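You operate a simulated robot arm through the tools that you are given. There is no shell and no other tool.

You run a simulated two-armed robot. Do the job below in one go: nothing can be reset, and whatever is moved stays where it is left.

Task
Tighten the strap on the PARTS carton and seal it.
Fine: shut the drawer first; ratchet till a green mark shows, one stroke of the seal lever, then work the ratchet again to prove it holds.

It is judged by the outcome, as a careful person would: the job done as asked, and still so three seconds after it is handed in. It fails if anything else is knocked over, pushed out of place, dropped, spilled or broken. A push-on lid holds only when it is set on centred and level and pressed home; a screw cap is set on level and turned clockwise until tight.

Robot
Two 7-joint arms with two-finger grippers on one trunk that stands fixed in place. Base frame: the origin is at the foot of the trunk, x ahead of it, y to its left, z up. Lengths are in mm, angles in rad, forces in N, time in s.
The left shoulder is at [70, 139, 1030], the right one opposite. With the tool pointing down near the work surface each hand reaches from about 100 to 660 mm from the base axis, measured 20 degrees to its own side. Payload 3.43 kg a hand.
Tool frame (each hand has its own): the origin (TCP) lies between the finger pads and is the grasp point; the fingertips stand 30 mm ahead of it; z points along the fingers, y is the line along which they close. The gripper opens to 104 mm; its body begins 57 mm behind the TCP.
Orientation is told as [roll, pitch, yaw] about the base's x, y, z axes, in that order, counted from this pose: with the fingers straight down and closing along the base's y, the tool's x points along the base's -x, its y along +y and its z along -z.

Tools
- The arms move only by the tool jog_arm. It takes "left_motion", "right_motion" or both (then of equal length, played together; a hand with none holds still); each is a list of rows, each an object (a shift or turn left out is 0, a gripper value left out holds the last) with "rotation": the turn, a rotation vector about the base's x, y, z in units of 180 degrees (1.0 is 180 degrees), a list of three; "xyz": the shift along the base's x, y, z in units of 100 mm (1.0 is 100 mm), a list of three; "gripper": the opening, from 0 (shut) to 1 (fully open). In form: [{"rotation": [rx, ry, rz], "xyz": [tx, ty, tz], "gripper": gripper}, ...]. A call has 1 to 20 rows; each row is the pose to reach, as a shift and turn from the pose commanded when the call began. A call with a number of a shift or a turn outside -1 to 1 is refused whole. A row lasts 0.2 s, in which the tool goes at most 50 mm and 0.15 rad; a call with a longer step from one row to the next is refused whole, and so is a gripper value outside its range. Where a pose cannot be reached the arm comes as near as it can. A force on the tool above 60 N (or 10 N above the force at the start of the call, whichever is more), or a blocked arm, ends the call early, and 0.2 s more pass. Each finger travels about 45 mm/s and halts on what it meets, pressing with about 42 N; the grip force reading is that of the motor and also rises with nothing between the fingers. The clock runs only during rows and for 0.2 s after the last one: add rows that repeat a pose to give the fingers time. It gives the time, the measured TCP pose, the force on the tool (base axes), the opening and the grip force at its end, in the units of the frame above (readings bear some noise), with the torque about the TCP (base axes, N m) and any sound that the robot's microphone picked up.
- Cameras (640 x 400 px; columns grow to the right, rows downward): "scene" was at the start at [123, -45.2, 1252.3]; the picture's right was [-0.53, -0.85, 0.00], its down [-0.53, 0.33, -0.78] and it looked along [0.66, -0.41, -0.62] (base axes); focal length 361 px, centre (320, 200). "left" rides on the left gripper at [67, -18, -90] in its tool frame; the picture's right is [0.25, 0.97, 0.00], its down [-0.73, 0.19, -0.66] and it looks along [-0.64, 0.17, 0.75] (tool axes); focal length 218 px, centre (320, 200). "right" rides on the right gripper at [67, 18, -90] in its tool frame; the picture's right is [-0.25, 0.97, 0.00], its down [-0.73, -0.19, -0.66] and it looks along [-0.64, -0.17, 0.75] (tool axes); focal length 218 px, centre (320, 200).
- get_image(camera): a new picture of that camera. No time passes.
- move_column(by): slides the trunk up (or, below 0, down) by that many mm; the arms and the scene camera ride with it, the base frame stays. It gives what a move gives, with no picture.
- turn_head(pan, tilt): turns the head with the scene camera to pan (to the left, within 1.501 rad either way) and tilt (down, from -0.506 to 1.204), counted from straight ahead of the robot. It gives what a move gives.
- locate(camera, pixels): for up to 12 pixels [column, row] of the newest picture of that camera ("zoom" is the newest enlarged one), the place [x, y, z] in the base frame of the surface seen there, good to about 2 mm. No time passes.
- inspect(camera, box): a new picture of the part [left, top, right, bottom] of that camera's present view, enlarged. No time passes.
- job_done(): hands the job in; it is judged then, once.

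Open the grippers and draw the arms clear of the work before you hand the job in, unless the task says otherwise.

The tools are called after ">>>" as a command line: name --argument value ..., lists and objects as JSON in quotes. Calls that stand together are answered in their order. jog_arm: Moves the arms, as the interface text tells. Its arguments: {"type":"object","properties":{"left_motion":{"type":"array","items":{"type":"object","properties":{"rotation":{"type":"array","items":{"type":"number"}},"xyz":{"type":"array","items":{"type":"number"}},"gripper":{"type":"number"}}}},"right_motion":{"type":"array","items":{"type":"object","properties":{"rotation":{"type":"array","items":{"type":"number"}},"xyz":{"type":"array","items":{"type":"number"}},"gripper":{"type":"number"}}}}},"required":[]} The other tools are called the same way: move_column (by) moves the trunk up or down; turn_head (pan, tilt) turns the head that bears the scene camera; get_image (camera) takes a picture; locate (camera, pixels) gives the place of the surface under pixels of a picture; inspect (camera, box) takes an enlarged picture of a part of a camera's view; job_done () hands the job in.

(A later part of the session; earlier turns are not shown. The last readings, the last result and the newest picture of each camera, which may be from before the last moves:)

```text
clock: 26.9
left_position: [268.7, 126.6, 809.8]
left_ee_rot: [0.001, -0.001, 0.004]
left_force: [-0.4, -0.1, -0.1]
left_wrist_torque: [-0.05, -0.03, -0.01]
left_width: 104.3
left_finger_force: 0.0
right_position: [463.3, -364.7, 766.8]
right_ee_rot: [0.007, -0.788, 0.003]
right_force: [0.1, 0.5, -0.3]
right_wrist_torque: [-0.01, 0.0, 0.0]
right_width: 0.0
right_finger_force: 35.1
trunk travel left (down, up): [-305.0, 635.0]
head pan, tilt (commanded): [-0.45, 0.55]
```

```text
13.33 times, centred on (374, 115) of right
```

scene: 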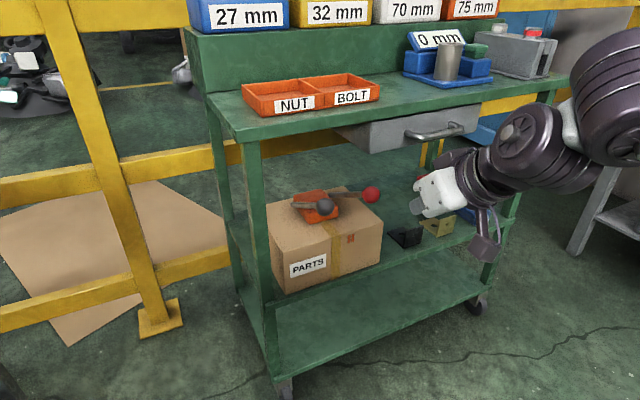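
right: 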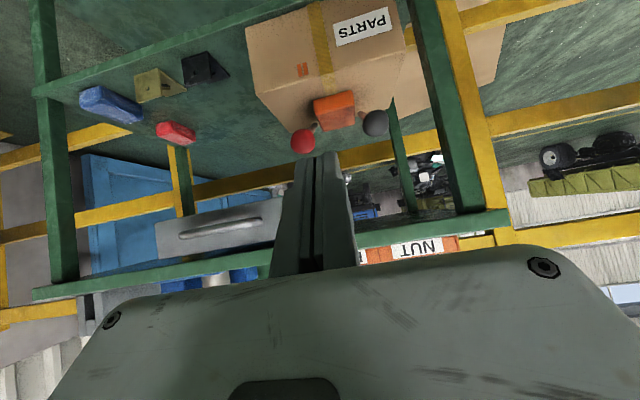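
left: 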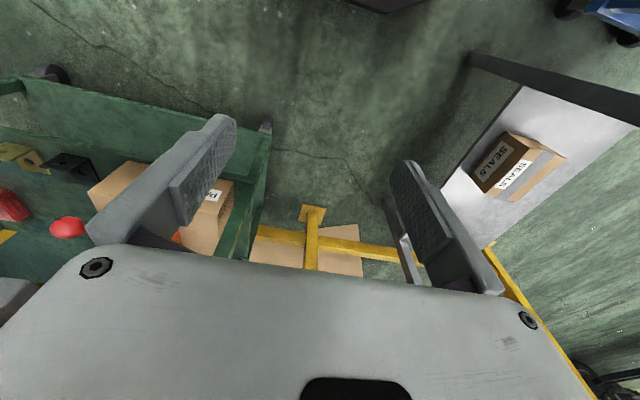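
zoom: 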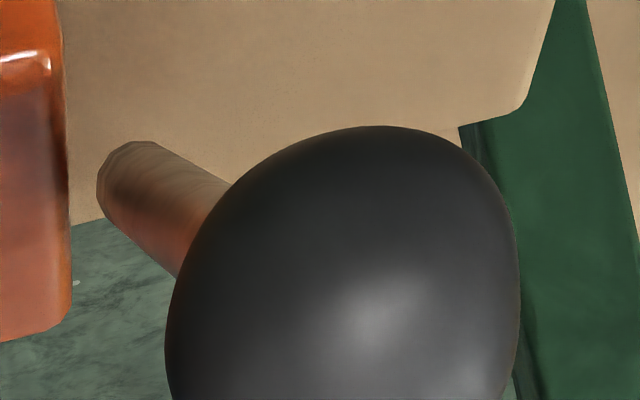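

Black knob centre ≈ (654,-301,670), red ≈ (654,-405,670), rod slope ≈30° with a pivot near (810,582). I approach the black knob along its lever axis: pitch to 60° from down, open to ~65 mm, and stop ~100 mm short.

>>> jog_arm --right_motion '[{"xyz": [0.2, 0.2, -0.05], "rotation": [0, -0.02, 0], "gripper": 0.65}, {"xyz": [0.4, 0.5, -0.15], "rotation": [0, -0.04, 0]}, {"xyz": [0.65, 0.64, -0.28], "rotation": [0, -0.06, 0]}, {"xyz": [0.95, 0.64, -0.42], "rotation": [0, -0.083, 0]}, {"xyz": [0.95, 0.64, -0.42], "rotation": [0, -0.083, 0]}, {"xyz": [0.95, 0.64, -0.42], "rotation": [0, -0.083, 0]}]'

>>> get_image --camera "right"

>>> get_image --camera "scene"

```text
clock: 28.2
left_position: [269.4, 126.4, 812.2]
left_ee_rot: [0.001, -0.001, 0.002]
left_force: [0.5, 0.1, -0.3]
left_wrist_torque: [0.01, 0.02, 0.0]
left_width: 103.7
left_finger_force: 0.0
right_position: [557.7, -300.4, 724.5]
right_ee_rot: [0.005, -1.051, 0.002]
right_force: [0.7, -0.1, -0.3]
right_wrist_torque: [0.0, 0.0, -0.02]
right_width: 67.7
right_finger_force: 0.1
trunk travel left (down, up): [-305.0, 635.0]
head pan, tilt (commanded): [-0.45, 0.55]
```

```text
taken
```

right: 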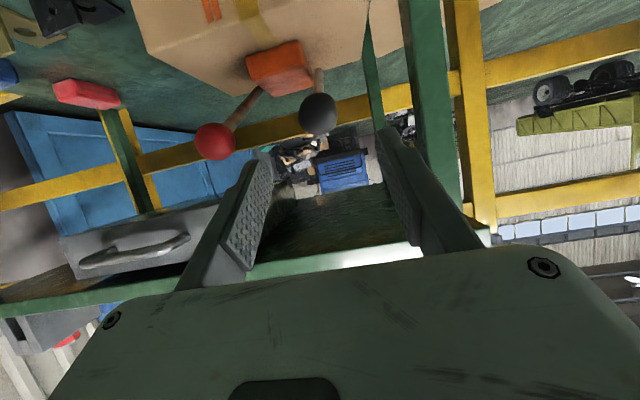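

```text
taken
```

scene: 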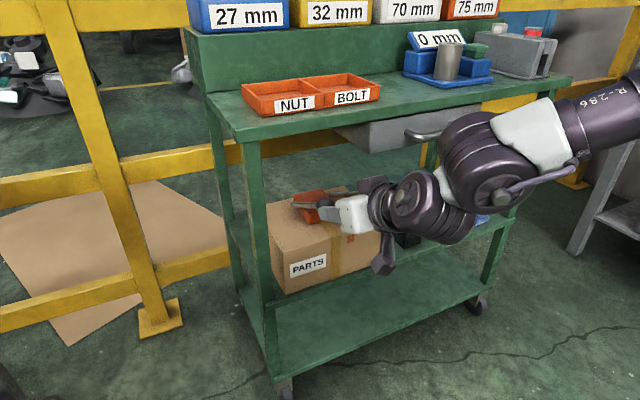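

The knob at (318,113) in the right picture lies between the open fingers. I advance along the lever axis in two stages, first to 40 mm short.

>>> jog_arm --right_motion '[{"xyz": [0.3, 0, -0.17]}, {"xyz": [0.6, 0, -0.34]}, {"xyz": [0.6, 0, -0.34]}]'

>>> get_image --camera "right"

>>> inspect --camera "scene" --box '[270, 160, 414, 250]'

```text
clock: 29.1
left_position: [269.2, 127.2, 810.4]
left_ee_rot: [0.001, 0.0, 0.001]
left_force: [-1.0, -0.6, -0.3]
left_wrist_torque: [-0.01, -0.03, 0.01]
left_width: 103.9
left_finger_force: 0.1
right_position: [617.4, -303.1, 689.7]
right_ee_rot: [0.004, -1.051, 0.002]
right_force: [0.2, 0.2, 0.8]
right_wrist_torque: [0.01, 0.02, -0.01]
right_width: 67.6
right_finger_force: 0.1
trunk travel left (down, up): [-305.0, 635.0]
head pan, tilt (commanded): [-0.45, 0.55]
```

```text
taken
```

right: 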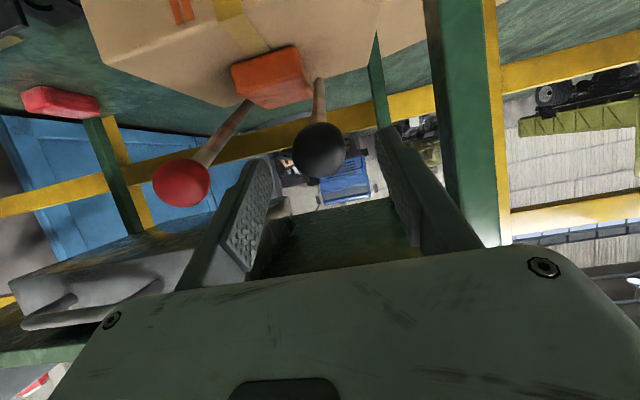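

```text
4.44 times, centred on (342, 205) of scene
```

zoom: 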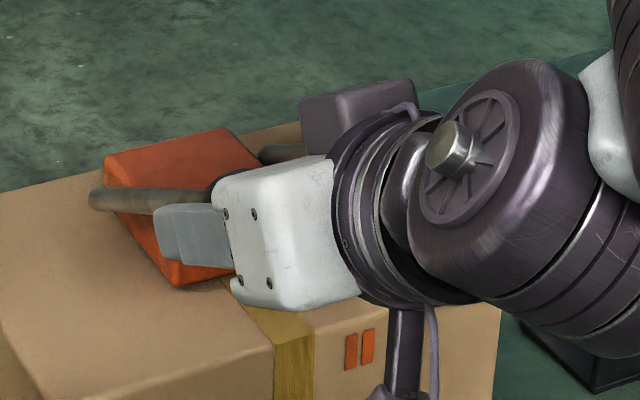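

The knob (320,150) is centred between the pads. I advance the last ~40 mm to put the TCP at the ball centre and then close on it gently by stages.

>>> jog_arm --right_motion '[{"xyz": [0.18, 0.02, -0.1]}, {"xyz": [0.36, 0.02, -0.2]}, {"xyz": [0.36, 0.02, -0.2], "gripper": 0.4}, {"xyz": [0.36, 0.02, -0.2], "gripper": 0.4}]'

>>> get_image --camera "right"

```text
clock: 30.1
left_position: [268.0, 126.8, 810.2]
left_ee_rot: [0.001, 0.001, 0.002]
left_force: [-0.3, -0.8, 0.5]
left_wrist_torque: [-0.02, 0.0, 0.01]
left_width: 104.0
left_finger_force: 0.0
right_position: [653.6, -299.4, 669.4]
right_ee_rot: [0.004, -1.051, 0.003]
right_force: [0.7, -0.4, -0.3]
right_wrist_torque: [0.02, -0.05, -0.01]
right_width: 42.0
right_finger_force: 1.1
trunk travel left (down, up): [-305.0, 635.0]
head pan, tilt (commanded): [-0.45, 0.55]
```

```text
taken
```

right: 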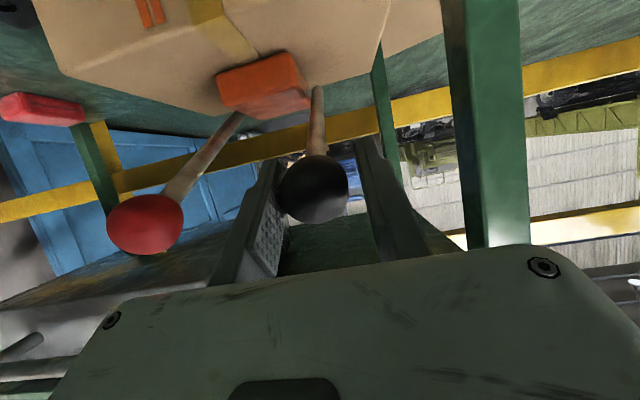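

The ball is between the pads with ~4 mm each side. I close the fingers on it.

>>> jog_arm --right_motion '[{"gripper": 0.3}, {"gripper": 0.2}, {"gripper": 0.2}]'

```text
clock: 30.9
left_position: [271.3, 125.6, 812.0]
left_ee_rot: [0.001, 0.0, 0.002]
left_force: [-0.8, 0.6, -0.2]
left_wrist_torque: [0.02, -0.04, 0.0]
left_width: 104.0
left_finger_force: 0.0
right_position: [653.7, -302.5, 668.8]
right_ee_rot: [0.003, -1.051, -0.002]
right_force: [4.6, -17.6, 0.1]
right_wrist_torque: [-0.05, -0.19, 0.01]
right_width: 34.9
right_finger_force: 44.9
trunk travel left (down, up): [-305.0, 635.0]
head pan, tilt (commanded): [-0.45, 0.55]
```

The ball is held (34.9 mm), with a -17.6 N side load showing my y is ~2 mm off. I shift -2 mm in y to relieve it before probing.

>>> jog_arm --right_motion '[{"xyz": [0, -0.02, 0]}, {"xyz": [0, -0.02, 0]}]'

```text
clock: 31.4
left_position: [270.5, 125.8, 809.9]
left_ee_rot: [0.001, 0.001, 0.002]
left_force: [0.1, -0.1, 0.3]
left_wrist_torque: [-0.01, 0.02, -0.01]
left_width: 104.0
left_finger_force: 0.1
right_position: [653.9, -302.6, 669.0]
right_ee_rot: [0.005, -1.051, -0.001]
right_force: [7.1, -16.8, 0.0]
right_wrist_torque: [0.25, -0.36, 0.03]
right_width: 35.1
right_finger_force: 45.4
trunk travel left (down, up): [-305.0, 635.0]
head pan, tilt (commanded): [-0.45, 0.55]
```

The side load did not change, so I shift another 3 mm in -y and re-read.

>>> jog_arm --right_motion '[{"xyz": [0, -0.03, 0]}, {"xyz": [0, -0.03, 0]}]'

```text
clock: 32.0
left_position: [270.5, 126.7, 810.2]
left_ee_rot: [0.002, 0.002, 0.002]
left_force: [0.0, 0.1, 0.0]
left_wrist_torque: [0.02, -0.01, 0.0]
left_width: 103.8
left_finger_force: 0.1
right_position: [653.2, -304.3, 669.9]
right_ee_rot: [0.01, -1.05, 0.001]
right_force: [4.9, -4.1, -2.2]
right_wrist_torque: [0.4, -0.12, 0.26]
right_width: 34.9
right_finger_force: 44.5
trunk travel left (down, up): [-305.0, 635.0]
head pan, tilt (commanded): [-0.45, 0.55]
```

Side load is down to -4 N. Now I probe a small upward move along the lever's arc: 6 mm.

>>> jog_arm --right_motion '[{"xyz": [0.01, 0, 0.017]}, {"xyz": [0.02, 0, 0.035]}, {"xyz": [0.03, 0, 0.052]}]'

```text
clock: 32.9
left_position: [269.8, 126.6, 810.4]
left_ee_rot: [0.0, 0.002, 0.004]
left_force: [0.1, -0.5, 0.4]
left_wrist_torque: [-0.02, 0.02, -0.01]
left_width: 104.0
left_finger_force: 0.1
right_position: [654.0, -303.9, 669.5]
right_ee_rot: [0.003, -1.037, 0.01]
right_force: [-15.6, 13.1, -22.5]
right_wrist_torque: [0.14, -0.46, 0.01]
right_width: 35.1
right_finger_force: 44.9
trunk travel left (down, up): [-305.0, 635.0]
head pan, tilt (commanded): [-0.45, 0.55]
```

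Upward it holds fast (about 27 N against, no motion). I go back and probe downward by the same amount past neutral.

>>> jog_arm --right_motion '[{"xyz": [-0.015, 0, -0.026]}, {"xyz": [-0.03, 0, -0.052]}, {"xyz": [-0.045, 0, -0.078]}, {"xyz": [-0.06, 0, -0.104]}]'

```text
clock: 33.9
left_position: [270.5, 127.9, 811.3]
left_ee_rot: [0.0, 0.001, 0.004]
left_force: [0.2, 0.7, 0.2]
left_wrist_torque: [-0.01, 0.03, -0.04]
left_width: 104.1
left_finger_force: 0.1
right_position: [653.1, -301.6, 670.2]
right_ee_rot: [0.009, -1.059, -0.003]
right_force: [12.9, 11.6, -1.6]
right_wrist_torque: [0.22, -0.74, 0.16]
right_width: 35.1
right_finger_force: 45.5
trunk travel left (down, up): [-305.0, 635.0]
head pan, tilt (commanded): [-0.45, 0.55]
```

The knob has barely moved; the load is now +13 N in x only. I continue downward a little more and read again.

>>> jog_arm --right_motion '[{"xyz": [-0.015, 0, -0.026]}, {"xyz": [-0.03, 0, -0.052]}, {"xyz": [-0.03, 0, -0.052]}]'

>>> inspect --camera "scene" --box '[270, 160, 414, 250]'

>>> get_image --camera "right"

```text
clock: 34.6
left_position: [270.7, 127.8, 810.4]
left_ee_rot: [-0.003, 0.003, 0.002]
left_force: [0.3, -0.5, 0.3]
left_wrist_torque: [-0.03, -0.02, 0.02]
left_width: 104.0
left_finger_force: 0.0
right_position: [648.6, -302.6, 660.2]
right_ee_rot: [0.005, -1.052, 0.006]
right_force: [15.4, 15.3, 0.3]
right_wrist_torque: [0.14, -1.18, -0.07]
right_width: 34.9
right_finger_force: 45.1
trunk travel left (down, up): [-305.0, 635.0]
head pan, tilt (commanded): [-0.45, 0.55]
```

```text
4.44 times, centred on (342, 205) of scene
```

zoom: 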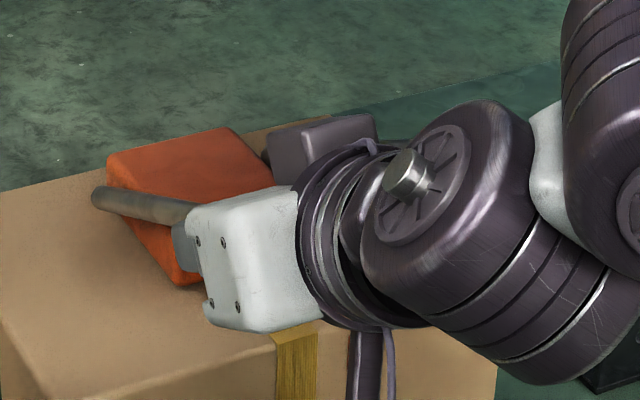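

```text
taken
```

right: 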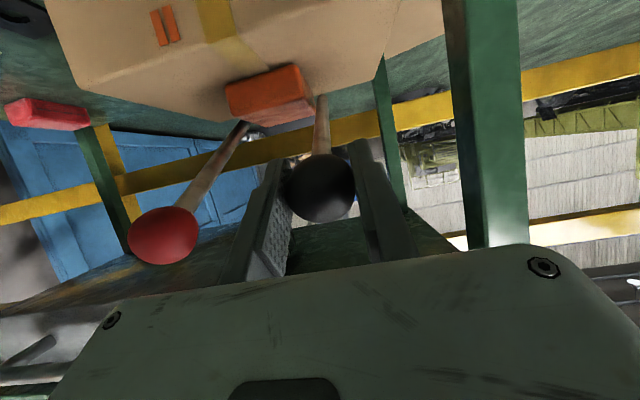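

The lever is now following downward (knob moved 10 mm down, 5 mm back, rod visibly flatter), no sound yet. I continue gently along the arc to about 20° and listen for ratchet clicks.

>>> jog_arm --right_motion '[{"xyz": [-0.02, 0.02, -0.045]}, {"xyz": [-0.037, 0.03, -0.09]}, {"xyz": [-0.052, 0.03, -0.135]}, {"xyz": [-0.064, 0.03, -0.17]}]'

```text
clock: 35.6
left_position: [269.3, 127.0, 811.0]
left_ee_rot: [-0.001, 0.0, 0.0]
left_force: [0.2, -0.5, 0.8]
left_wrist_torque: [-0.03, 0.08, -0.02]
left_width: 103.9
left_finger_force: 0.0
right_position: [640.6, -303.5, 643.0]
right_ee_rot: [0.001, -1.051, 0.002]
right_force: [5.8, -1.2, 5.3]
right_wrist_torque: [0.08, -1.21, -0.01]
right_width: 34.8
right_finger_force: 44.9
trunk travel left (down, up): [-305.0, 635.0]
head pan, tilt (commanded): [-0.45, 0.55]
```

Low resistance (~8 N), no clicks so far at ~20°. I check whether anything visible changed on the carton (strap, bars).

>>> get_image --camera "right"

>>> get_image --camera "scene"

>>> inspect --camera "right" --box '[120, 0, 340, 138]'

```text
taken
```

right: 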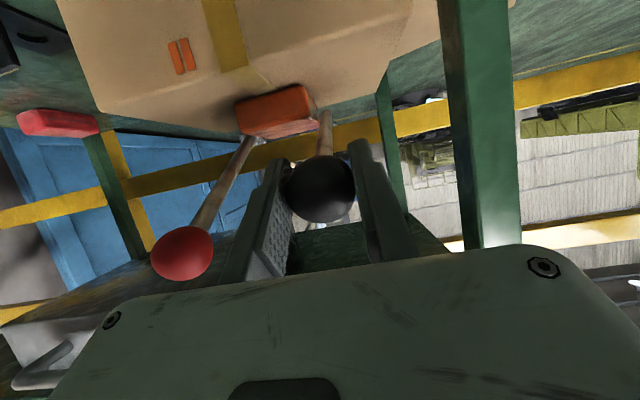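

```text
taken
```

scene: 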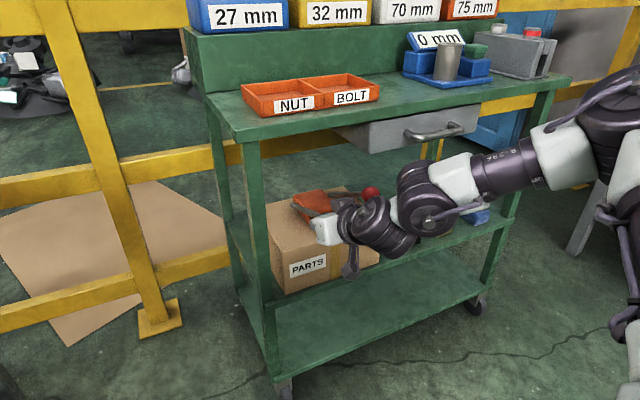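

```text
2.90 times, centred on (230, 69) of right
```

zoom: 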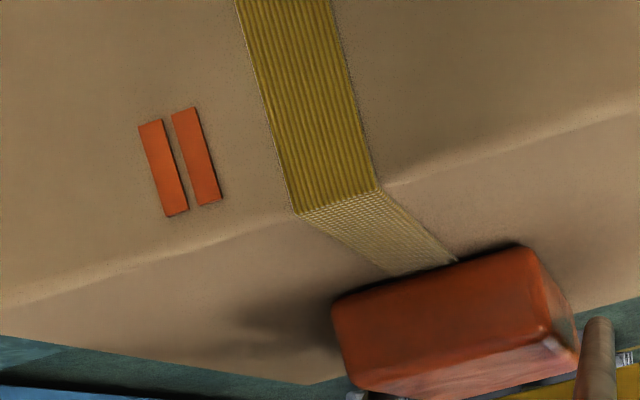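

Nothing has changed on the carton. A ratchet's pawl often clicks on the return, so I bring the black lever back up to its rest and listen.

>>> jog_arm --right_motion '[{"xyz": [0.02, 0, 0.05]}, {"xyz": [0.045, 0, 0.1]}, {"xyz": [0.068, 0, 0.15]}, {"xyz": [0.095, 0, 0.2]}, {"xyz": [0.12, 0, 0.25]}, {"xyz": [0.128, 0, 0.265]}]'

```text
clock: 37.0
left_position: [270.0, 126.2, 812.0]
left_ee_rot: [0.0, 0.0, 0.0]
left_force: [0.7, 0.5, 0.8]
left_wrist_torque: [-0.01, 0.02, 0.01]
left_width: 104.1
left_finger_force: 0.0
right_position: [652.5, -303.0, 669.5]
right_ee_rot: [0.005, -1.049, 0.001]
right_force: [-8.9, -6.7, -1.9]
right_wrist_torque: [0.13, 1.33, 0.05]
right_width: 34.9
right_finger_force: 45.2
trunk travel left (down, up): [-305.0, 635.0]
head pan, tilt (commanded): [-0.45, 0.55]
```

The black lever moves both ways with ~8 N friction and no sound within this part-stroke. Before any full stroke I want to see the body's sides; I release the black knob and back off along the lever axis.

>>> jog_arm --right_motion '[{"gripper": 0.6}, {"gripper": 0.65}, {"gripper": 0.65}, {"xyz": [-0.3, 0, 0.17]}, {"xyz": [-0.6, 0, 0.34]}, {"xyz": [-0.9, 0, 0.52]}, {"xyz": [-0.95, 0, 0.54]}]'

>>> get_image --camera "scene"

```text
clock: 38.6
left_position: [269.7, 127.3, 811.9]
left_ee_rot: [0.0, -0.001, 0.004]
left_force: [0.3, -0.2, -0.1]
left_wrist_torque: [-0.03, 0.01, -0.03]
left_width: 103.8
left_finger_force: 0.2
right_position: [558.6, -301.7, 723.5]
right_ee_rot: [0.002, -1.048, 0.002]
right_force: [0.5, -1.2, 1.2]
right_wrist_torque: [0.02, 0.04, 0.0]
right_width: 67.6
right_finger_force: 0.0
trunk travel left (down, up): [-305.0, 635.0]
head pan, tilt (commanded): [-0.45, 0.55]
```

```text
taken
```

scene: 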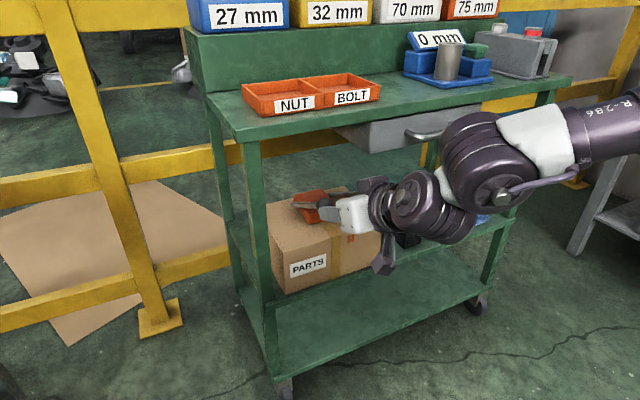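

The right hand is clear. I bring the left hand round so its camera looks at the body's left side from about (480,0,700): first pitch -30° while moving in.

>>> jog_arm --left_motion '[{"xyz": [0.25, -0.15, -0.1], "rotation": [0, -0.04, 0]}, {"xyz": [0.5, -0.3, -0.2], "rotation": [0, -0.08, 0]}, {"xyz": [0.75, -0.45, -0.35], "rotation": [0, -0.12, 0]}, {"xyz": [0.9, -0.6, -0.5], "rotation": [0, -0.16, 0]}, {"xyz": [0.9, -0.6, -0.5], "rotation": [0, -0.167, 0]}]'

>>> jog_arm --left_motion '[{"xyz": [0.1, -0.1, -0.1], "rotation": [0, 0, -0.045]}, {"xyz": [0.25, -0.2, -0.15], "rotation": [0, 0, -0.09]}, {"xyz": [0.4, -0.3, -0.25], "rotation": [0, 0, -0.135]}, {"xyz": [0.55, -0.4, -0.35], "rotation": [0, 0, -0.18]}, {"xyz": [0.7, -0.5, -0.45], "rotation": [0, 0, -0.225]}, {"xyz": [0.85, -0.6, -0.5], "rotation": [0, 0, -0.27]}, {"xyz": [0.95, -0.7, -0.55], "rotation": [0, 0, -0.315]}, {"xyz": [0.95, -0.7, -0.55], "rotation": [0, 0, -0.333]}, {"xyz": [0.95, -0.7, -0.55], "rotation": [0, 0, -0.333]}]'

>>> get_image --camera "left"

>>> get_image --camera "scene"

```text
clock: 39.9
left_position: [359.7, 66.1, 760.5]
left_ee_rot: [0.002, -0.516, -0.002]
left_force: [0.7, 0.4, 0.0]
left_wrist_torque: [-0.06, 0.03, 0.01]
left_width: 104.2
left_finger_force: 0.1
right_position: [559.3, -301.2, 723.6]
right_ee_rot: [0.002, -1.049, 0.004]
right_force: [0.2, -0.3, -0.2]
right_wrist_torque: [-0.01, -0.02, 0.01]
right_width: 67.5
right_finger_force: 0.2
trunk travel left (down, up): [-305.0, 635.0]
head pan, tilt (commanded): [-0.45, 0.55]
```

```text
clock: 41.9
left_position: [275.4, -67.7, 778.2]
left_ee_rot: [-0.033, -0.556, -0.936]
left_force: [-0.7, -0.3, 0.1]
left_wrist_torque: [0.03, 0.01, 0.02]
left_width: 104.0
left_finger_force: 0.1
left hand out of reach, approached as far as the arm can: row 4, 5, 6, 7, 8, 9
right_position: [558.1, -301.3, 724.7]
right_ee_rot: [0.004, -1.05, 0.005]
right_force: [-0.4, 0.3, 0.1]
right_wrist_torque: [-0.03, 0.02, 0.02]
right_width: 67.7
right_finger_force: 0.0
trunk travel left (down, up): [-305.0, 635.0]
head pan, tilt (commanded): [-0.45, 0.55]
```

```text
taken
```

left: 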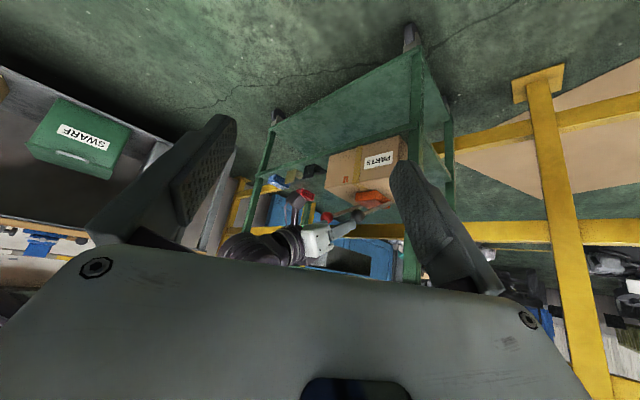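

```text
taken
```

scene: 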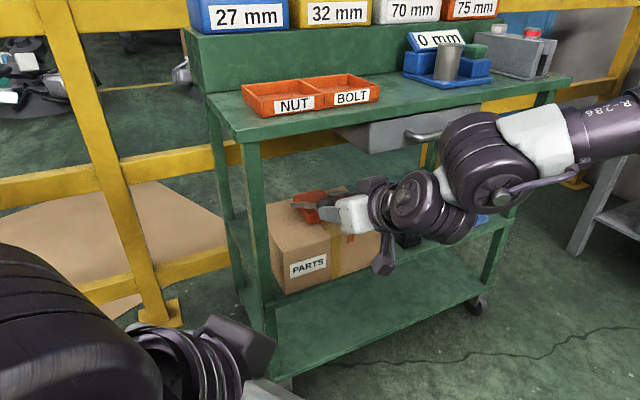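

The left arm stopped short (joint limits), but its camera sees the tool at about (365,200). I zoom in on that.

>>> inspect --camera "left" --box '[325, 170, 405, 220]'

>>> inspect --camera "left" --box '[350, 180, 398, 210]'

```text
8.00 times, centred on (365, 195) of left
```

zoom: 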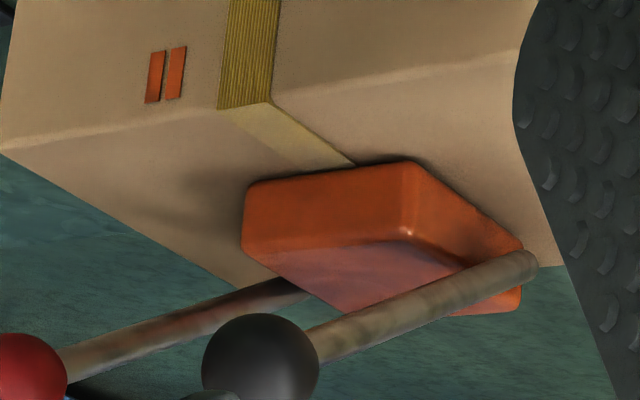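

```text
13.33 times, centred on (374, 195) of left
```

zoom: 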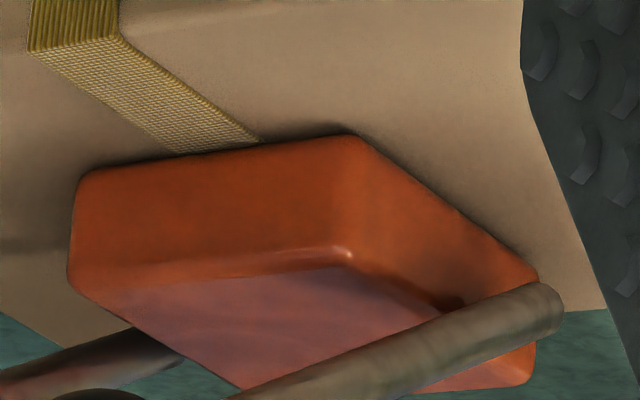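

The body's left side is blank too, so only knob colour distinguishes them; I'll feel out the red lever the same small way to compare. First I put the left arm back to a clear posture.

>>> jog_arm --left_motion '[{"xyz": [0, 0.2, 0.05], "rotation": [0, 0, 0.045]}, {"xyz": [0, 0.4, 0.1], "rotation": [0, 0, 0.09]}, {"xyz": [0, 0.6, 0.15], "rotation": [0, 0, 0.135]}, {"xyz": [0, 0.8, 0.2], "rotation": [0, 0, 0.18]}, {"xyz": [0, 1.0, 0.2], "rotation": [0, 0, 0.225]}, {"xyz": [0, 1.0, 0.2], "rotation": [0, 0, 0.27]}, {"xyz": [0, 1.0, 0.2], "rotation": [0, 0, 0.3]}]'

>>> get_image --camera "scene"

```text
clock: 43.5
left_position: [289.2, 22.1, 807.0]
left_ee_rot: [-0.067, -0.532, 0.063]
left_force: [0.2, 0.8, -1.1]
left_wrist_torque: [0.01, -0.01, -0.02]
left_width: 104.0
left_finger_force: 0.0
left hand out of reach, approached as far as the arm can: row 2, 3, 4, 5, 6, 7
right_position: [558.1, -300.5, 723.7]
right_ee_rot: [0.005, -1.051, 0.003]
right_force: [-0.2, -0.8, -0.3]
right_wrist_torque: [0.0, 0.03, -0.01]
right_width: 67.7
right_finger_force: 0.0
trunk travel left (down, up): [-305.0, 635.0]
head pan, tilt (commanded): [-0.45, 0.55]
```

```text
taken
```

scene: 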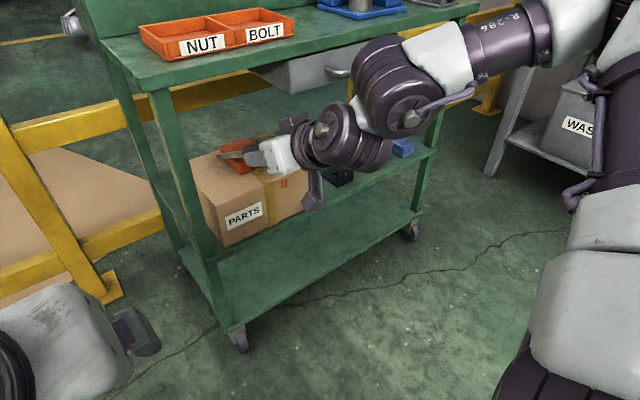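

The scene view has shifted although the commanded head pose is unchanged — the left arm may be pressing on the head. I move the left hand outward (left, forward and slightly down) away from it and look again.

>>> jog_arm --left_motion '[{"xyz": [0.1, 0.2, 0]}, {"xyz": [0.2, 0.4, 0]}, {"xyz": [0.3, 0.6, 0]}, {"xyz": [0.4, 0.7, 0]}, {"xyz": [0.4, 0.7, 0]}]'

>>> get_image --camera "scene"

>>> get_image --camera "left"

```text
clock: 44.6
left_position: [322.6, 67.8, 825.2]
left_ee_rot: [-0.033, -0.557, 0.006]
left_force: [0.0, -0.1, -0.6]
left_wrist_torque: [-0.03, -0.01, 0.0]
left_width: 104.1
left_finger_force: 0.0
left hand out of reach, approached as far as the arm can: row 1, 2, 3, 4, 5
right_position: [557.2, -302.4, 724.0]
right_ee_rot: [0.004, -1.05, 0.003]
right_force: [0.4, 0.0, 0.2]
right_wrist_torque: [-0.01, 0.02, -0.03]
right_width: 67.6
right_finger_force: 0.0
trunk travel left (down, up): [-305.0, 635.0]
head pan, tilt (commanded): [-0.45, 0.55]
```

```text
taken
```

scene: 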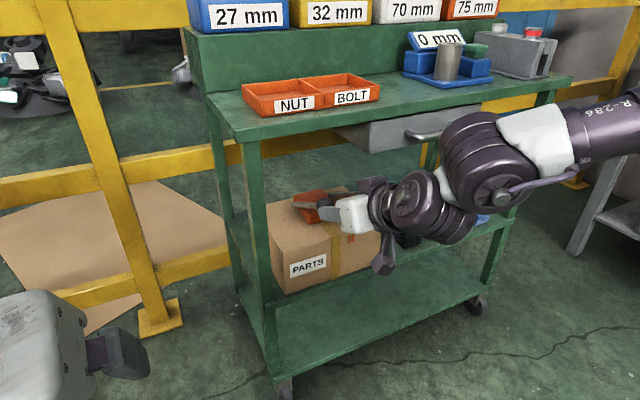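

```text
taken
```

left: 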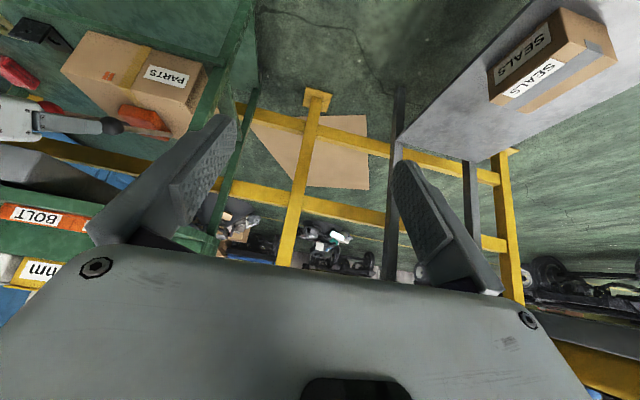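

The head view is back to normal, so it was only jostled for a moment. The left arm is in an awkward joint posture; I ease its commanded pose back to where it was reachable, (≈395,66,765).

>>> jog_arm --left_motion '[{"xyz": [-0.3, -0.3, 0.1]}, {"xyz": [-0.6, -0.6, 0.2]}, {"xyz": [-0.9, -0.9, 0.3]}, {"xyz": [-1.0, -1.0, 0.4]}, {"xyz": [-1.0, -1.0, 0.4]}, {"xyz": [-1.0, -1.0, 0.4]}]'

>>> get_image --camera "scene"

```text
clock: 45.5
left_position: [288.8, 25.9, 832.8]
left_ee_rot: [0.017, -0.494, 0.205]
left_force: [-0.4, 0.2, -0.8]
left_wrist_torque: [0.0, 0.0, -0.02]
left_width: 104.2
left_finger_force: 0.1
right_position: [558.6, -301.7, 724.1]
right_ee_rot: [0.002, -1.048, 0.004]
right_force: [0.3, 0.4, 0.0]
right_wrist_torque: [0.01, 0.02, 0.02]
right_width: 67.8
right_finger_force: 0.1
trunk travel left (down, up): [-305.0, 635.0]
head pan, tilt (commanded): [-0.45, 0.55]
stopped in row 3 (left hand): the arm was blocked; the commanded pose is now the measured one
```

```text
taken
```

scene: 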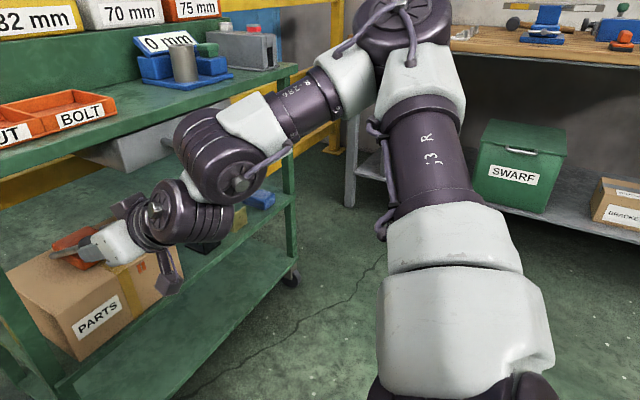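

The left arm is touching the head and pushing it round. The commanded pose is now reset to the measured one, so I move the left hand outward in small steps (+x, +y), away from the head.

>>> jog_arm --left_motion '[{"xyz": [0.1, 0.12, 0]}, {"xyz": [0.2, 0.25, 0]}, {"xyz": [0.3, 0.4, 0]}, {"xyz": [0.35, 0.6, 0]}, {"xyz": [0.4, 0.8, 0]}, {"xyz": [0.4, 0.8, 0]}]'

>>> get_image --camera "scene"

```text
clock: 46.9
left_position: [325.2, 103.2, 835.7]
left_ee_rot: [0.021, -0.509, 0.195]
left_force: [0.2, 0.5, 0.4]
left_wrist_torque: [0.0, -0.01, -0.03]
left_width: 103.7
left_finger_force: 0.0
right_position: [557.7, -301.5, 724.4]
right_ee_rot: [0.005, -1.05, 0.003]
right_force: [0.1, 0.1, 0.7]
right_wrist_torque: [0.05, 0.0, 0.01]
right_width: 67.8
right_finger_force: 0.0
trunk travel left (down, up): [-305.0, 635.0]
head pan, tilt (commanded): [-0.45, 0.55]
```

```text
taken
```

scene: 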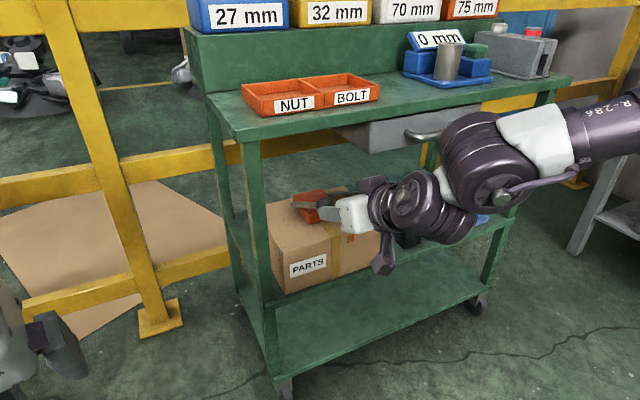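

The head is free again and the left hand tracks its command. I move it a little farther out (+x, +y) so the elbow stays well clear of the head.

>>> jog_arm --left_motion '[{"xyz": [0.2, 0.2, 0], "rotation": [0, 0.03, -0.02]}, {"xyz": [0.4, 0.4, 0], "rotation": [0, 0.06, -0.04]}, {"xyz": [0.5, 0.6, 0], "rotation": [0, 0.1, -0.06]}, {"xyz": [0.5, 0.7, 0], "rotation": [0, 0.13, -0.06]}, {"xyz": [0.5, 0.7, 0], "rotation": [0, 0.16, -0.06]}, {"xyz": [0.5, 0.7, 0], "rotation": [0, 0.16, -0.06]}]'

>>> turn_head --pan 0.3 --tilt 0.4

>>> get_image --camera "scene"

```text
clock: 48.2
left_position: [357.4, 140.6, 812.1]
left_ee_rot: [0.067, -0.007, -0.009]
left_force: [0.6, -0.1, 0.7]
left_wrist_torque: [-0.01, -0.03, 0.01]
left_width: 104.3
left_finger_force: 0.0
left hand out of reach, approached as far as the arm can: row 3, 4, 5, 6
right_position: [558.9, -302.2, 723.8]
right_ee_rot: [0.006, -1.051, 0.0]
right_force: [0.8, -0.4, -0.7]
right_wrist_torque: [0.01, 0.0, 0.04]
right_width: 67.7
right_finger_force: 0.1
trunk travel left (down, up): [-305.0, 635.0]
head pan, tilt (commanded): [-0.45, 0.55]
```

```text
clock: 49.4
left_position: [357.8, 140.7, 811.8]
left_ee_rot: [0.066, -0.007, -0.009]
left_force: [1.0, 0.2, 0.3]
left_wrist_torque: [0.0, 0.01, 0.0]
left_width: 104.0
left_finger_force: 0.0
right_position: [557.9, -302.8, 724.6]
right_ee_rot: [0.005, -1.05, 0.003]
right_force: [-0.6, -0.3, -0.3]
right_wrist_torque: [0.01, 0.03, 0.02]
right_width: 67.8
right_finger_force: 0.0
trunk travel left (down, up): [-305.0, 635.0]
head pan, tilt (commanded): [0.3, 0.4]
```

```text
taken
```

scene: 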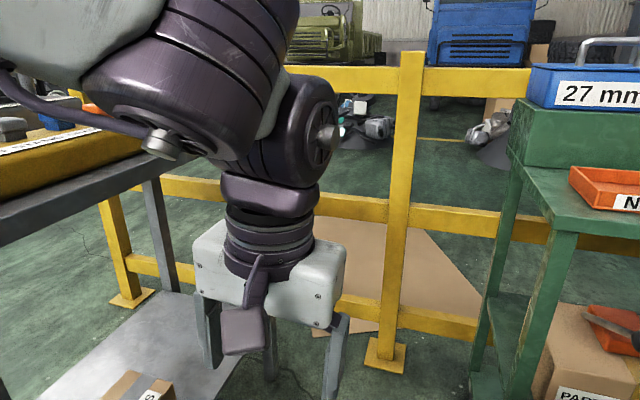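

The left arm's elbow is up near the left table in this view; I check actual positions to make sure it doesn't touch the table or its control box.

>>> locate --camera "scene" --pixels '[[60, 40], [100, 100], [160, 145], [20, 80], [200, 80], [300, 120], [80, 145], [20, 150], [180, 170], [10, 120], [125, 20], [325, 140]]'

>>> turn_head --pan 0.75 --tilt 0.3

>>> get_image --camera "scene"

```text
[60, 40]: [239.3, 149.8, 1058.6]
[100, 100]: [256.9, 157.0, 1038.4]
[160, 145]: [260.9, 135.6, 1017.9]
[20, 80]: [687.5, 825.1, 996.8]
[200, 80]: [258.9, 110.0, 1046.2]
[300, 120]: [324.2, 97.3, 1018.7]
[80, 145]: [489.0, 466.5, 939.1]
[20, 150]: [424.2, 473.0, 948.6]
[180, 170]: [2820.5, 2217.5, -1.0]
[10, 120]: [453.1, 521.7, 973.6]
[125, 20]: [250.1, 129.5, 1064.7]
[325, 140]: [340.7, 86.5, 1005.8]
```

```text
clock: 50.2
left_position: [357.2, 140.5, 810.4]
left_ee_rot: [0.065, -0.007, -0.009]
left_force: [0.1, -0.4, 0.6]
left_wrist_torque: [0.01, 0.01, 0.01]
left_width: 104.0
left_finger_force: 0.0
right_position: [558.0, -301.2, 723.8]
right_ee_rot: [0.004, -1.052, 0.004]
right_force: [-0.2, 0.0, 0.4]
right_wrist_torque: [0.02, 0.0, 0.0]
right_width: 67.4
right_finger_force: 0.1
trunk travel left (down, up): [-305.0, 635.0]
head pan, tilt (commanded): [0.75, 0.3]
```

```text
taken
```

scene: 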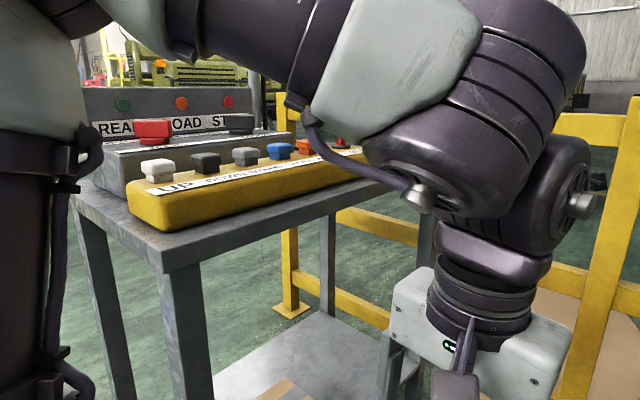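

The left elbow rides above the table with nothing touching, so I leave the left arm parked. I turn the head back and move the right hand over to line up with the red knob.

>>> turn_head --pan -0.35 --tilt 0.6

>>> jog_arm --right_motion '[{"xyz": [0, -0.35, 0]}, {"xyz": [0, -0.7, 0]}, {"xyz": [0, -1.0, 0]}, {"xyz": [0, -1.0, 0]}]'

>>> get_image --camera "right"

>>> get_image --camera "scene"

```text
clock: 51.6
left_position: [358.1, 141.2, 809.7]
left_ee_rot: [0.065, -0.006, -0.01]
left_force: [0.2, 0.7, 0.8]
left_wrist_torque: [-0.04, -0.03, 0.03]
left_width: 104.0
left_finger_force: 0.0
right_position: [558.5, -301.2, 724.1]
right_ee_rot: [0.004, -1.05, 0.003]
right_force: [0.3, -0.5, 0.1]
right_wrist_torque: [0.01, 0.06, 0.0]
right_width: 67.7
right_finger_force: 0.0
trunk travel left (down, up): [-305.0, 635.0]
head pan, tilt (commanded): [-0.351, 0.6]
```

```text
clock: 52.6
left_position: [357.0, 141.2, 811.4]
left_ee_rot: [0.065, -0.007, -0.009]
left_force: [-0.9, -0.5, 0.0]
left_wrist_torque: [0.0, 0.04, 0.0]
left_width: 104.1
left_finger_force: 0.1
right_position: [557.7, -401.6, 725.5]
right_ee_rot: [0.003, -1.051, 0.004]
right_force: [-0.2, 1.0, 0.3]
right_wrist_torque: [-0.01, 0.01, -0.02]
right_width: 67.6
right_finger_force: 0.1
trunk travel left (down, up): [-305.0, 635.0]
head pan, tilt (commanded): [-0.351, 0.6]
```

```text
taken
```

right: 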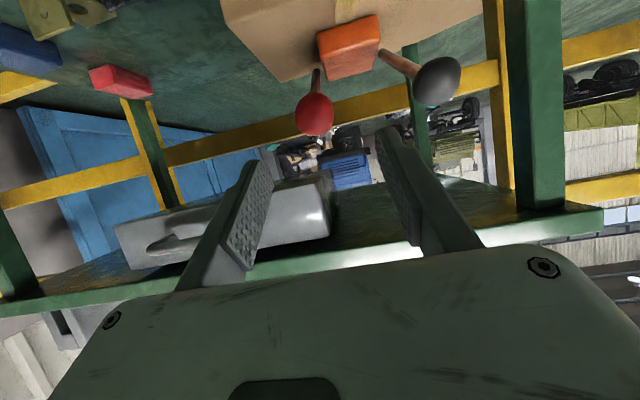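

```text
taken
```

scene: 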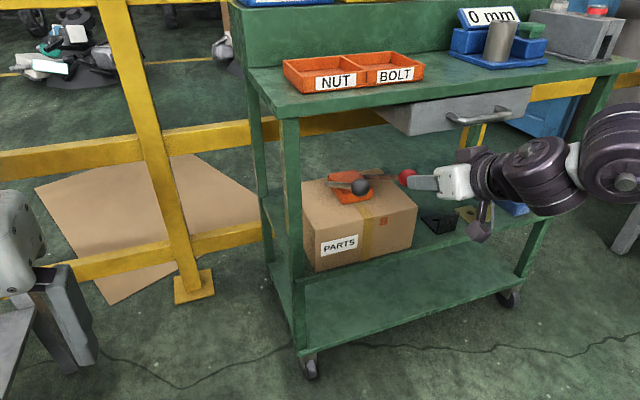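

The red knob at (313,115) sits ~7 mm more to -y than my hand centre. I advance along the axis with a -7 mm y correction and close partway.

>>> jog_arm --right_motion '[{"xyz": [0.3, -0.04, -0.17]}, {"xyz": [0.6, -0.07, -0.34]}, {"xyz": [0.8, -0.07, -0.45]}, {"xyz": [0.96, -0.07, -0.55]}, {"xyz": [0.96, -0.07, -0.55], "gripper": 0.4}, {"xyz": [0.96, -0.07, -0.55], "gripper": 0.4}]'

>>> get_image --camera "right"

```text
clock: 54.0
left_position: [356.7, 141.1, 810.9]
left_ee_rot: [0.066, -0.006, -0.01]
left_force: [0.4, 0.2, -0.5]
left_wrist_torque: [0.0, 0.01, -0.02]
left_width: 103.8
left_finger_force: 0.1
right_position: [654.3, -408.6, 668.8]
right_ee_rot: [0.003, -1.05, 0.003]
right_force: [0.1, 0.2, 1.1]
right_wrist_torque: [-0.01, -0.01, 0.02]
right_width: 41.8
right_finger_force: 0.1
trunk travel left (down, up): [-305.0, 635.0]
head pan, tilt (commanded): [-0.351, 0.6]
```

```text
taken
```

right: 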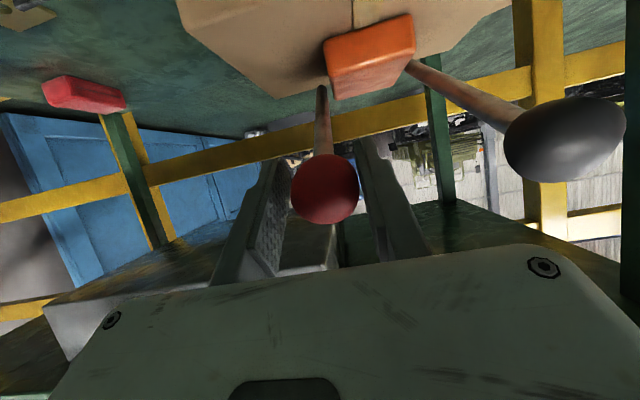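

The red knob is well centred between the pads. I close on it and read the forces.

>>> jog_arm --right_motion '[{"gripper": 0.3}, {"gripper": 0.2}, {"gripper": 0.2}]'

```text
clock: 54.8
left_position: [357.6, 142.1, 811.0]
left_ee_rot: [0.068, -0.007, -0.009]
left_force: [0.6, -0.3, 0.2]
left_wrist_torque: [-0.01, 0.0, -0.01]
left_width: 104.0
left_finger_force: 0.0
right_position: [655.6, -407.8, 668.2]
right_ee_rot: [0.002, -1.049, 0.004]
right_force: [1.2, 9.9, -3.7]
right_wrist_torque: [0.18, -0.01, 0.14]
right_width: 34.9
right_finger_force: 45.0
trunk travel left (down, up): [-305.0, 635.0]
head pan, tilt (commanded): [-0.351, 0.6]
```

Held with +10 N side load. I relieve 2 mm in +y and move the red lever down a few degrees along its arc, listening and feeling.

>>> jog_arm --right_motion '[{"xyz": [0, 0.02, 0]}, {"xyz": [-0.025, 0.02, -0.045]}, {"xyz": [-0.05, 0.02, -0.09]}, {"xyz": [-0.07, 0.02, -0.135]}]'

```text
clock: 55.8
left_position: [357.3, 141.2, 811.3]
left_ee_rot: [0.067, -0.008, -0.01]
left_force: [0.9, -0.1, 0.3]
left_wrist_torque: [0.01, 0.0, 0.02]
left_width: 104.1
left_finger_force: 0.2
right_position: [647.3, -407.0, 656.7]
right_ee_rot: [0.002, -1.051, 0.002]
right_force: [8.5, 0.3, 4.3]
right_wrist_torque: [0.23, -1.25, 0.04]
right_width: 35.0
right_finger_force: 44.7
trunk travel left (down, up): [-305.0, 635.0]
head pan, tilt (commanded): [-0.351, 0.6]
```

The red lever feels just the same (≈9 N, silent). I return it exactly to its rest without completing any stroke.

>>> jog_arm --right_motion '[{"xyz": [0.025, 0, 0.045]}, {"xyz": [0.05, 0, 0.09]}, {"xyz": [0.072, 0, 0.138]}, {"xyz": [0.076, 0, 0.146]}]'

>>> inspect --camera "scene" --box '[300, 150, 460, 260]'

```text
clock: 56.8
left_position: [355.8, 141.2, 812.1]
left_ee_rot: [0.066, -0.008, -0.01]
left_force: [0.0, 0.3, 0.2]
left_wrist_torque: [-0.01, 0.02, 0.03]
left_width: 104.1
left_finger_force: 0.1
right_position: [654.1, -407.3, 670.0]
right_ee_rot: [0.002, -1.047, 0.005]
right_force: [-5.9, 1.6, -3.3]
right_wrist_torque: [0.11, 1.34, 0.1]
right_width: 34.9
right_finger_force: 45.2
trunk travel left (down, up): [-305.0, 635.0]
head pan, tilt (commanded): [-0.351, 0.6]
```

```text
3.64 times, centred on (380, 205) of scene
```

zoom: 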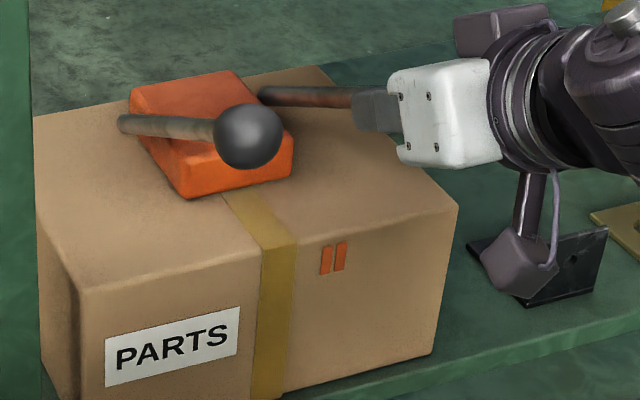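

Both levers are at rest and nothing has moved on the carton. I check where the hand's hanging unit is relative to the shelf objects before deeper strokes.

>>> locate --camera "zoom" --pixels '[[515, 265], [510, 290], [480, 245], [530, 200], [560, 280], [440, 330], [335, 258], [420, 130], [500, 110], [250, 135]]'

```text
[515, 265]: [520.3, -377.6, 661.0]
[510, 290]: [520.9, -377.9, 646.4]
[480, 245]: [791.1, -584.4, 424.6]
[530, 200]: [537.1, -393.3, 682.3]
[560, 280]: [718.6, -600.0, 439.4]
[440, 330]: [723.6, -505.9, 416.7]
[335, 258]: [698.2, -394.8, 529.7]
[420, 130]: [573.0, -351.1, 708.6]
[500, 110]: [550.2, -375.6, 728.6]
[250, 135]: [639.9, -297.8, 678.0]
```

The hanging unit is at x≈520, well in front of the cart, so it is clear. I release the red knob, back off, and return to the black lever, which by convention (black = working handle, red = one-time action) I take as the ratchet.

>>> jog_arm --right_motion '[{"gripper": 0.6}, {"gripper": 0.65}, {"gripper": 0.65}, {"xyz": [-0.3, 0, 0.17]}, {"xyz": [-0.6, 0, 0.34]}, {"xyz": [-0.8, 0, 0.46]}, {"xyz": [-0.8, 0.4, 0.46]}, {"xyz": [-0.8, 0.8, 0.46]}, {"xyz": [-0.8, 1.0, 0.46]}, {"xyz": [-0.8, 1.0, 0.46]}]'

>>> get_image --camera "right"

>>> get_image --camera "scene"

```text
clock: 59.0
left_position: [356.1, 140.2, 810.3]
left_ee_rot: [0.066, -0.008, -0.008]
left_force: [-0.4, -0.4, -0.2]
left_wrist_torque: [-0.03, 0.02, 0.01]
left_width: 104.1
left_finger_force: 0.1
right_position: [574.6, -306.3, 716.7]
right_ee_rot: [0.004, -1.051, 0.003]
right_force: [-0.4, -0.1, 0.5]
right_wrist_torque: [0.01, -0.01, 0.01]
right_width: 67.5
right_finger_force: 0.0
trunk travel left (down, up): [-305.0, 635.0]
head pan, tilt (commanded): [-0.351, 0.6]
```

```text
taken
```

right: 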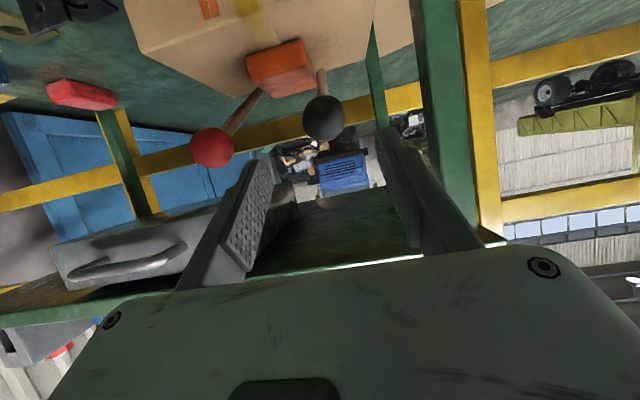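

```text
taken
```

scene: 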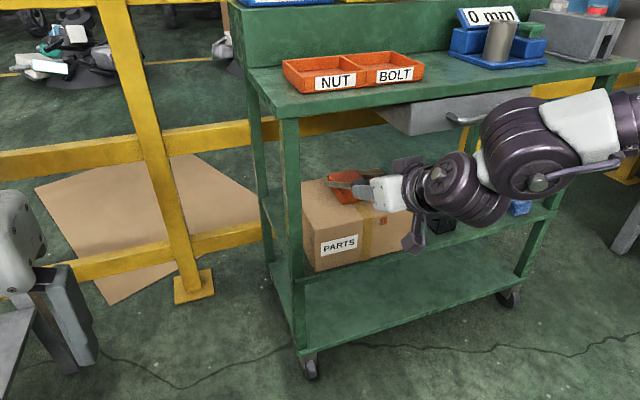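

The black knob (323,118) lies between the pads. I advance ~92 mm along the axis, +2 mm in y, and grip it.

>>> jog_arm --right_motion '[{"xyz": [0.3, 0.02, -0.18]}, {"xyz": [0.55, 0.02, -0.33]}, {"xyz": [0.79, 0.02, -0.47]}, {"xyz": [0.79, 0.02, -0.47], "gripper": 0.4}, {"xyz": [0.79, 0.02, -0.47], "gripper": 0.4}, {"xyz": [0.79, 0.02, -0.47], "gripper": 0.2}, {"xyz": [0.79, 0.02, -0.47], "gripper": 0.2}, {"xyz": [0.79, 0.02, -0.47], "gripper": 0.2}]'

```text
clock: 60.8
left_position: [356.5, 141.5, 811.0]
left_ee_rot: [0.066, -0.007, -0.008]
left_force: [0.8, -0.4, 0.0]
left_wrist_torque: [-0.01, -0.02, -0.01]
left_width: 104.0
left_finger_force: 0.1
right_position: [654.5, -302.9, 668.2]
right_ee_rot: [0.004, -1.05, 0.005]
right_force: [3.0, 7.1, -3.4]
right_wrist_torque: [0.15, -0.09, 0.08]
right_width: 35.0
right_finger_force: 44.9
trunk travel left (down, up): [-305.0, 635.0]
head pan, tilt (commanded): [-0.351, 0.6]
```

Gripped and centred. I stroke the black lever down along its arc from 30° to 10°, listening for clicks.

>>> jog_arm --right_motion '[{"xyz": [-0.03, 0.015, -0.06]}, {"xyz": [-0.066, 0.015, -0.128]}, {"xyz": [-0.097, 0.015, -0.2]}, {"xyz": [-0.125, 0.015, -0.272]}, {"xyz": [-0.15, 0.015, -0.346]}, {"xyz": [-0.172, 0.015, -0.421]}, {"xyz": [-0.19, 0.015, -0.496]}, {"xyz": [-0.206, 0.015, -0.572]}]'

>>> inspect --camera "scene" --box '[300, 150, 460, 260]'

```text
clock: 62.6
left_position: [354.6, 141.4, 811.5]
left_ee_rot: [0.067, -0.009, -0.012]
left_force: [-0.6, -0.6, -0.2]
left_wrist_torque: [-0.03, -0.02, 0.02]
left_width: 104.3
left_finger_force: 0.1
right_position: [632.5, -303.2, 612.0]
right_ee_rot: [0.007, -1.051, 0.001]
right_force: [-1.7, 0.8, 8.2]
right_wrist_torque: [0.23, -1.07, 0.04]
right_width: 35.0
right_finger_force: 44.9
trunk travel left (down, up): [-305.0, 635.0]
head pan, tilt (commanded): [-0.351, 0.6]
```

```text
3.64 times, centred on (380, 205) of scene
```

zoom: 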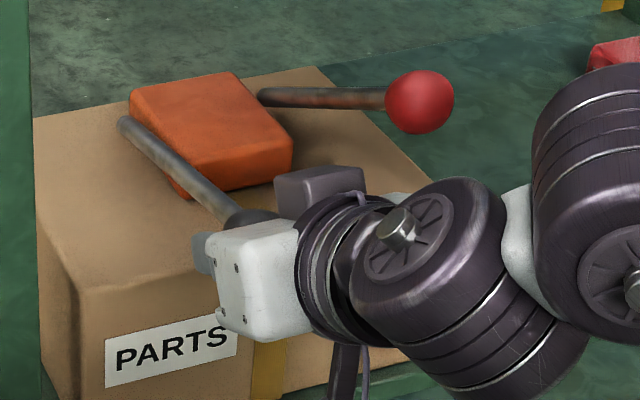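

At ~10° it still goes freely at ~8 N, silent. I continue down in small increments toward 0°.

>>> jog_arm --right_motion '[{"xyz": [-0.012, 0, -0.078]}, {"xyz": [-0.02, 0, -0.155]}, {"xyz": [-0.025, 0, -0.233]}, {"xyz": [-0.027, 0, -0.31]}]'

```text
clock: 63.6
left_position: [354.9, 141.8, 811.5]
left_ee_rot: [0.066, -0.011, -0.009]
left_force: [-0.5, 0.2, -0.4]
left_wrist_torque: [0.01, 0.0, 0.0]
left_width: 104.0
left_finger_force: 0.0
right_position: [629.3, -303.1, 582.2]
right_ee_rot: [0.004, -1.052, 0.005]
right_force: [-7.7, 2.6, 8.2]
right_wrist_torque: [0.02, -1.26, -0.01]
right_width: 34.8
right_finger_force: 44.8
trunk travel left (down, up): [-305.0, 635.0]
head pan, tilt (commanded): [-0.351, 0.6]
```

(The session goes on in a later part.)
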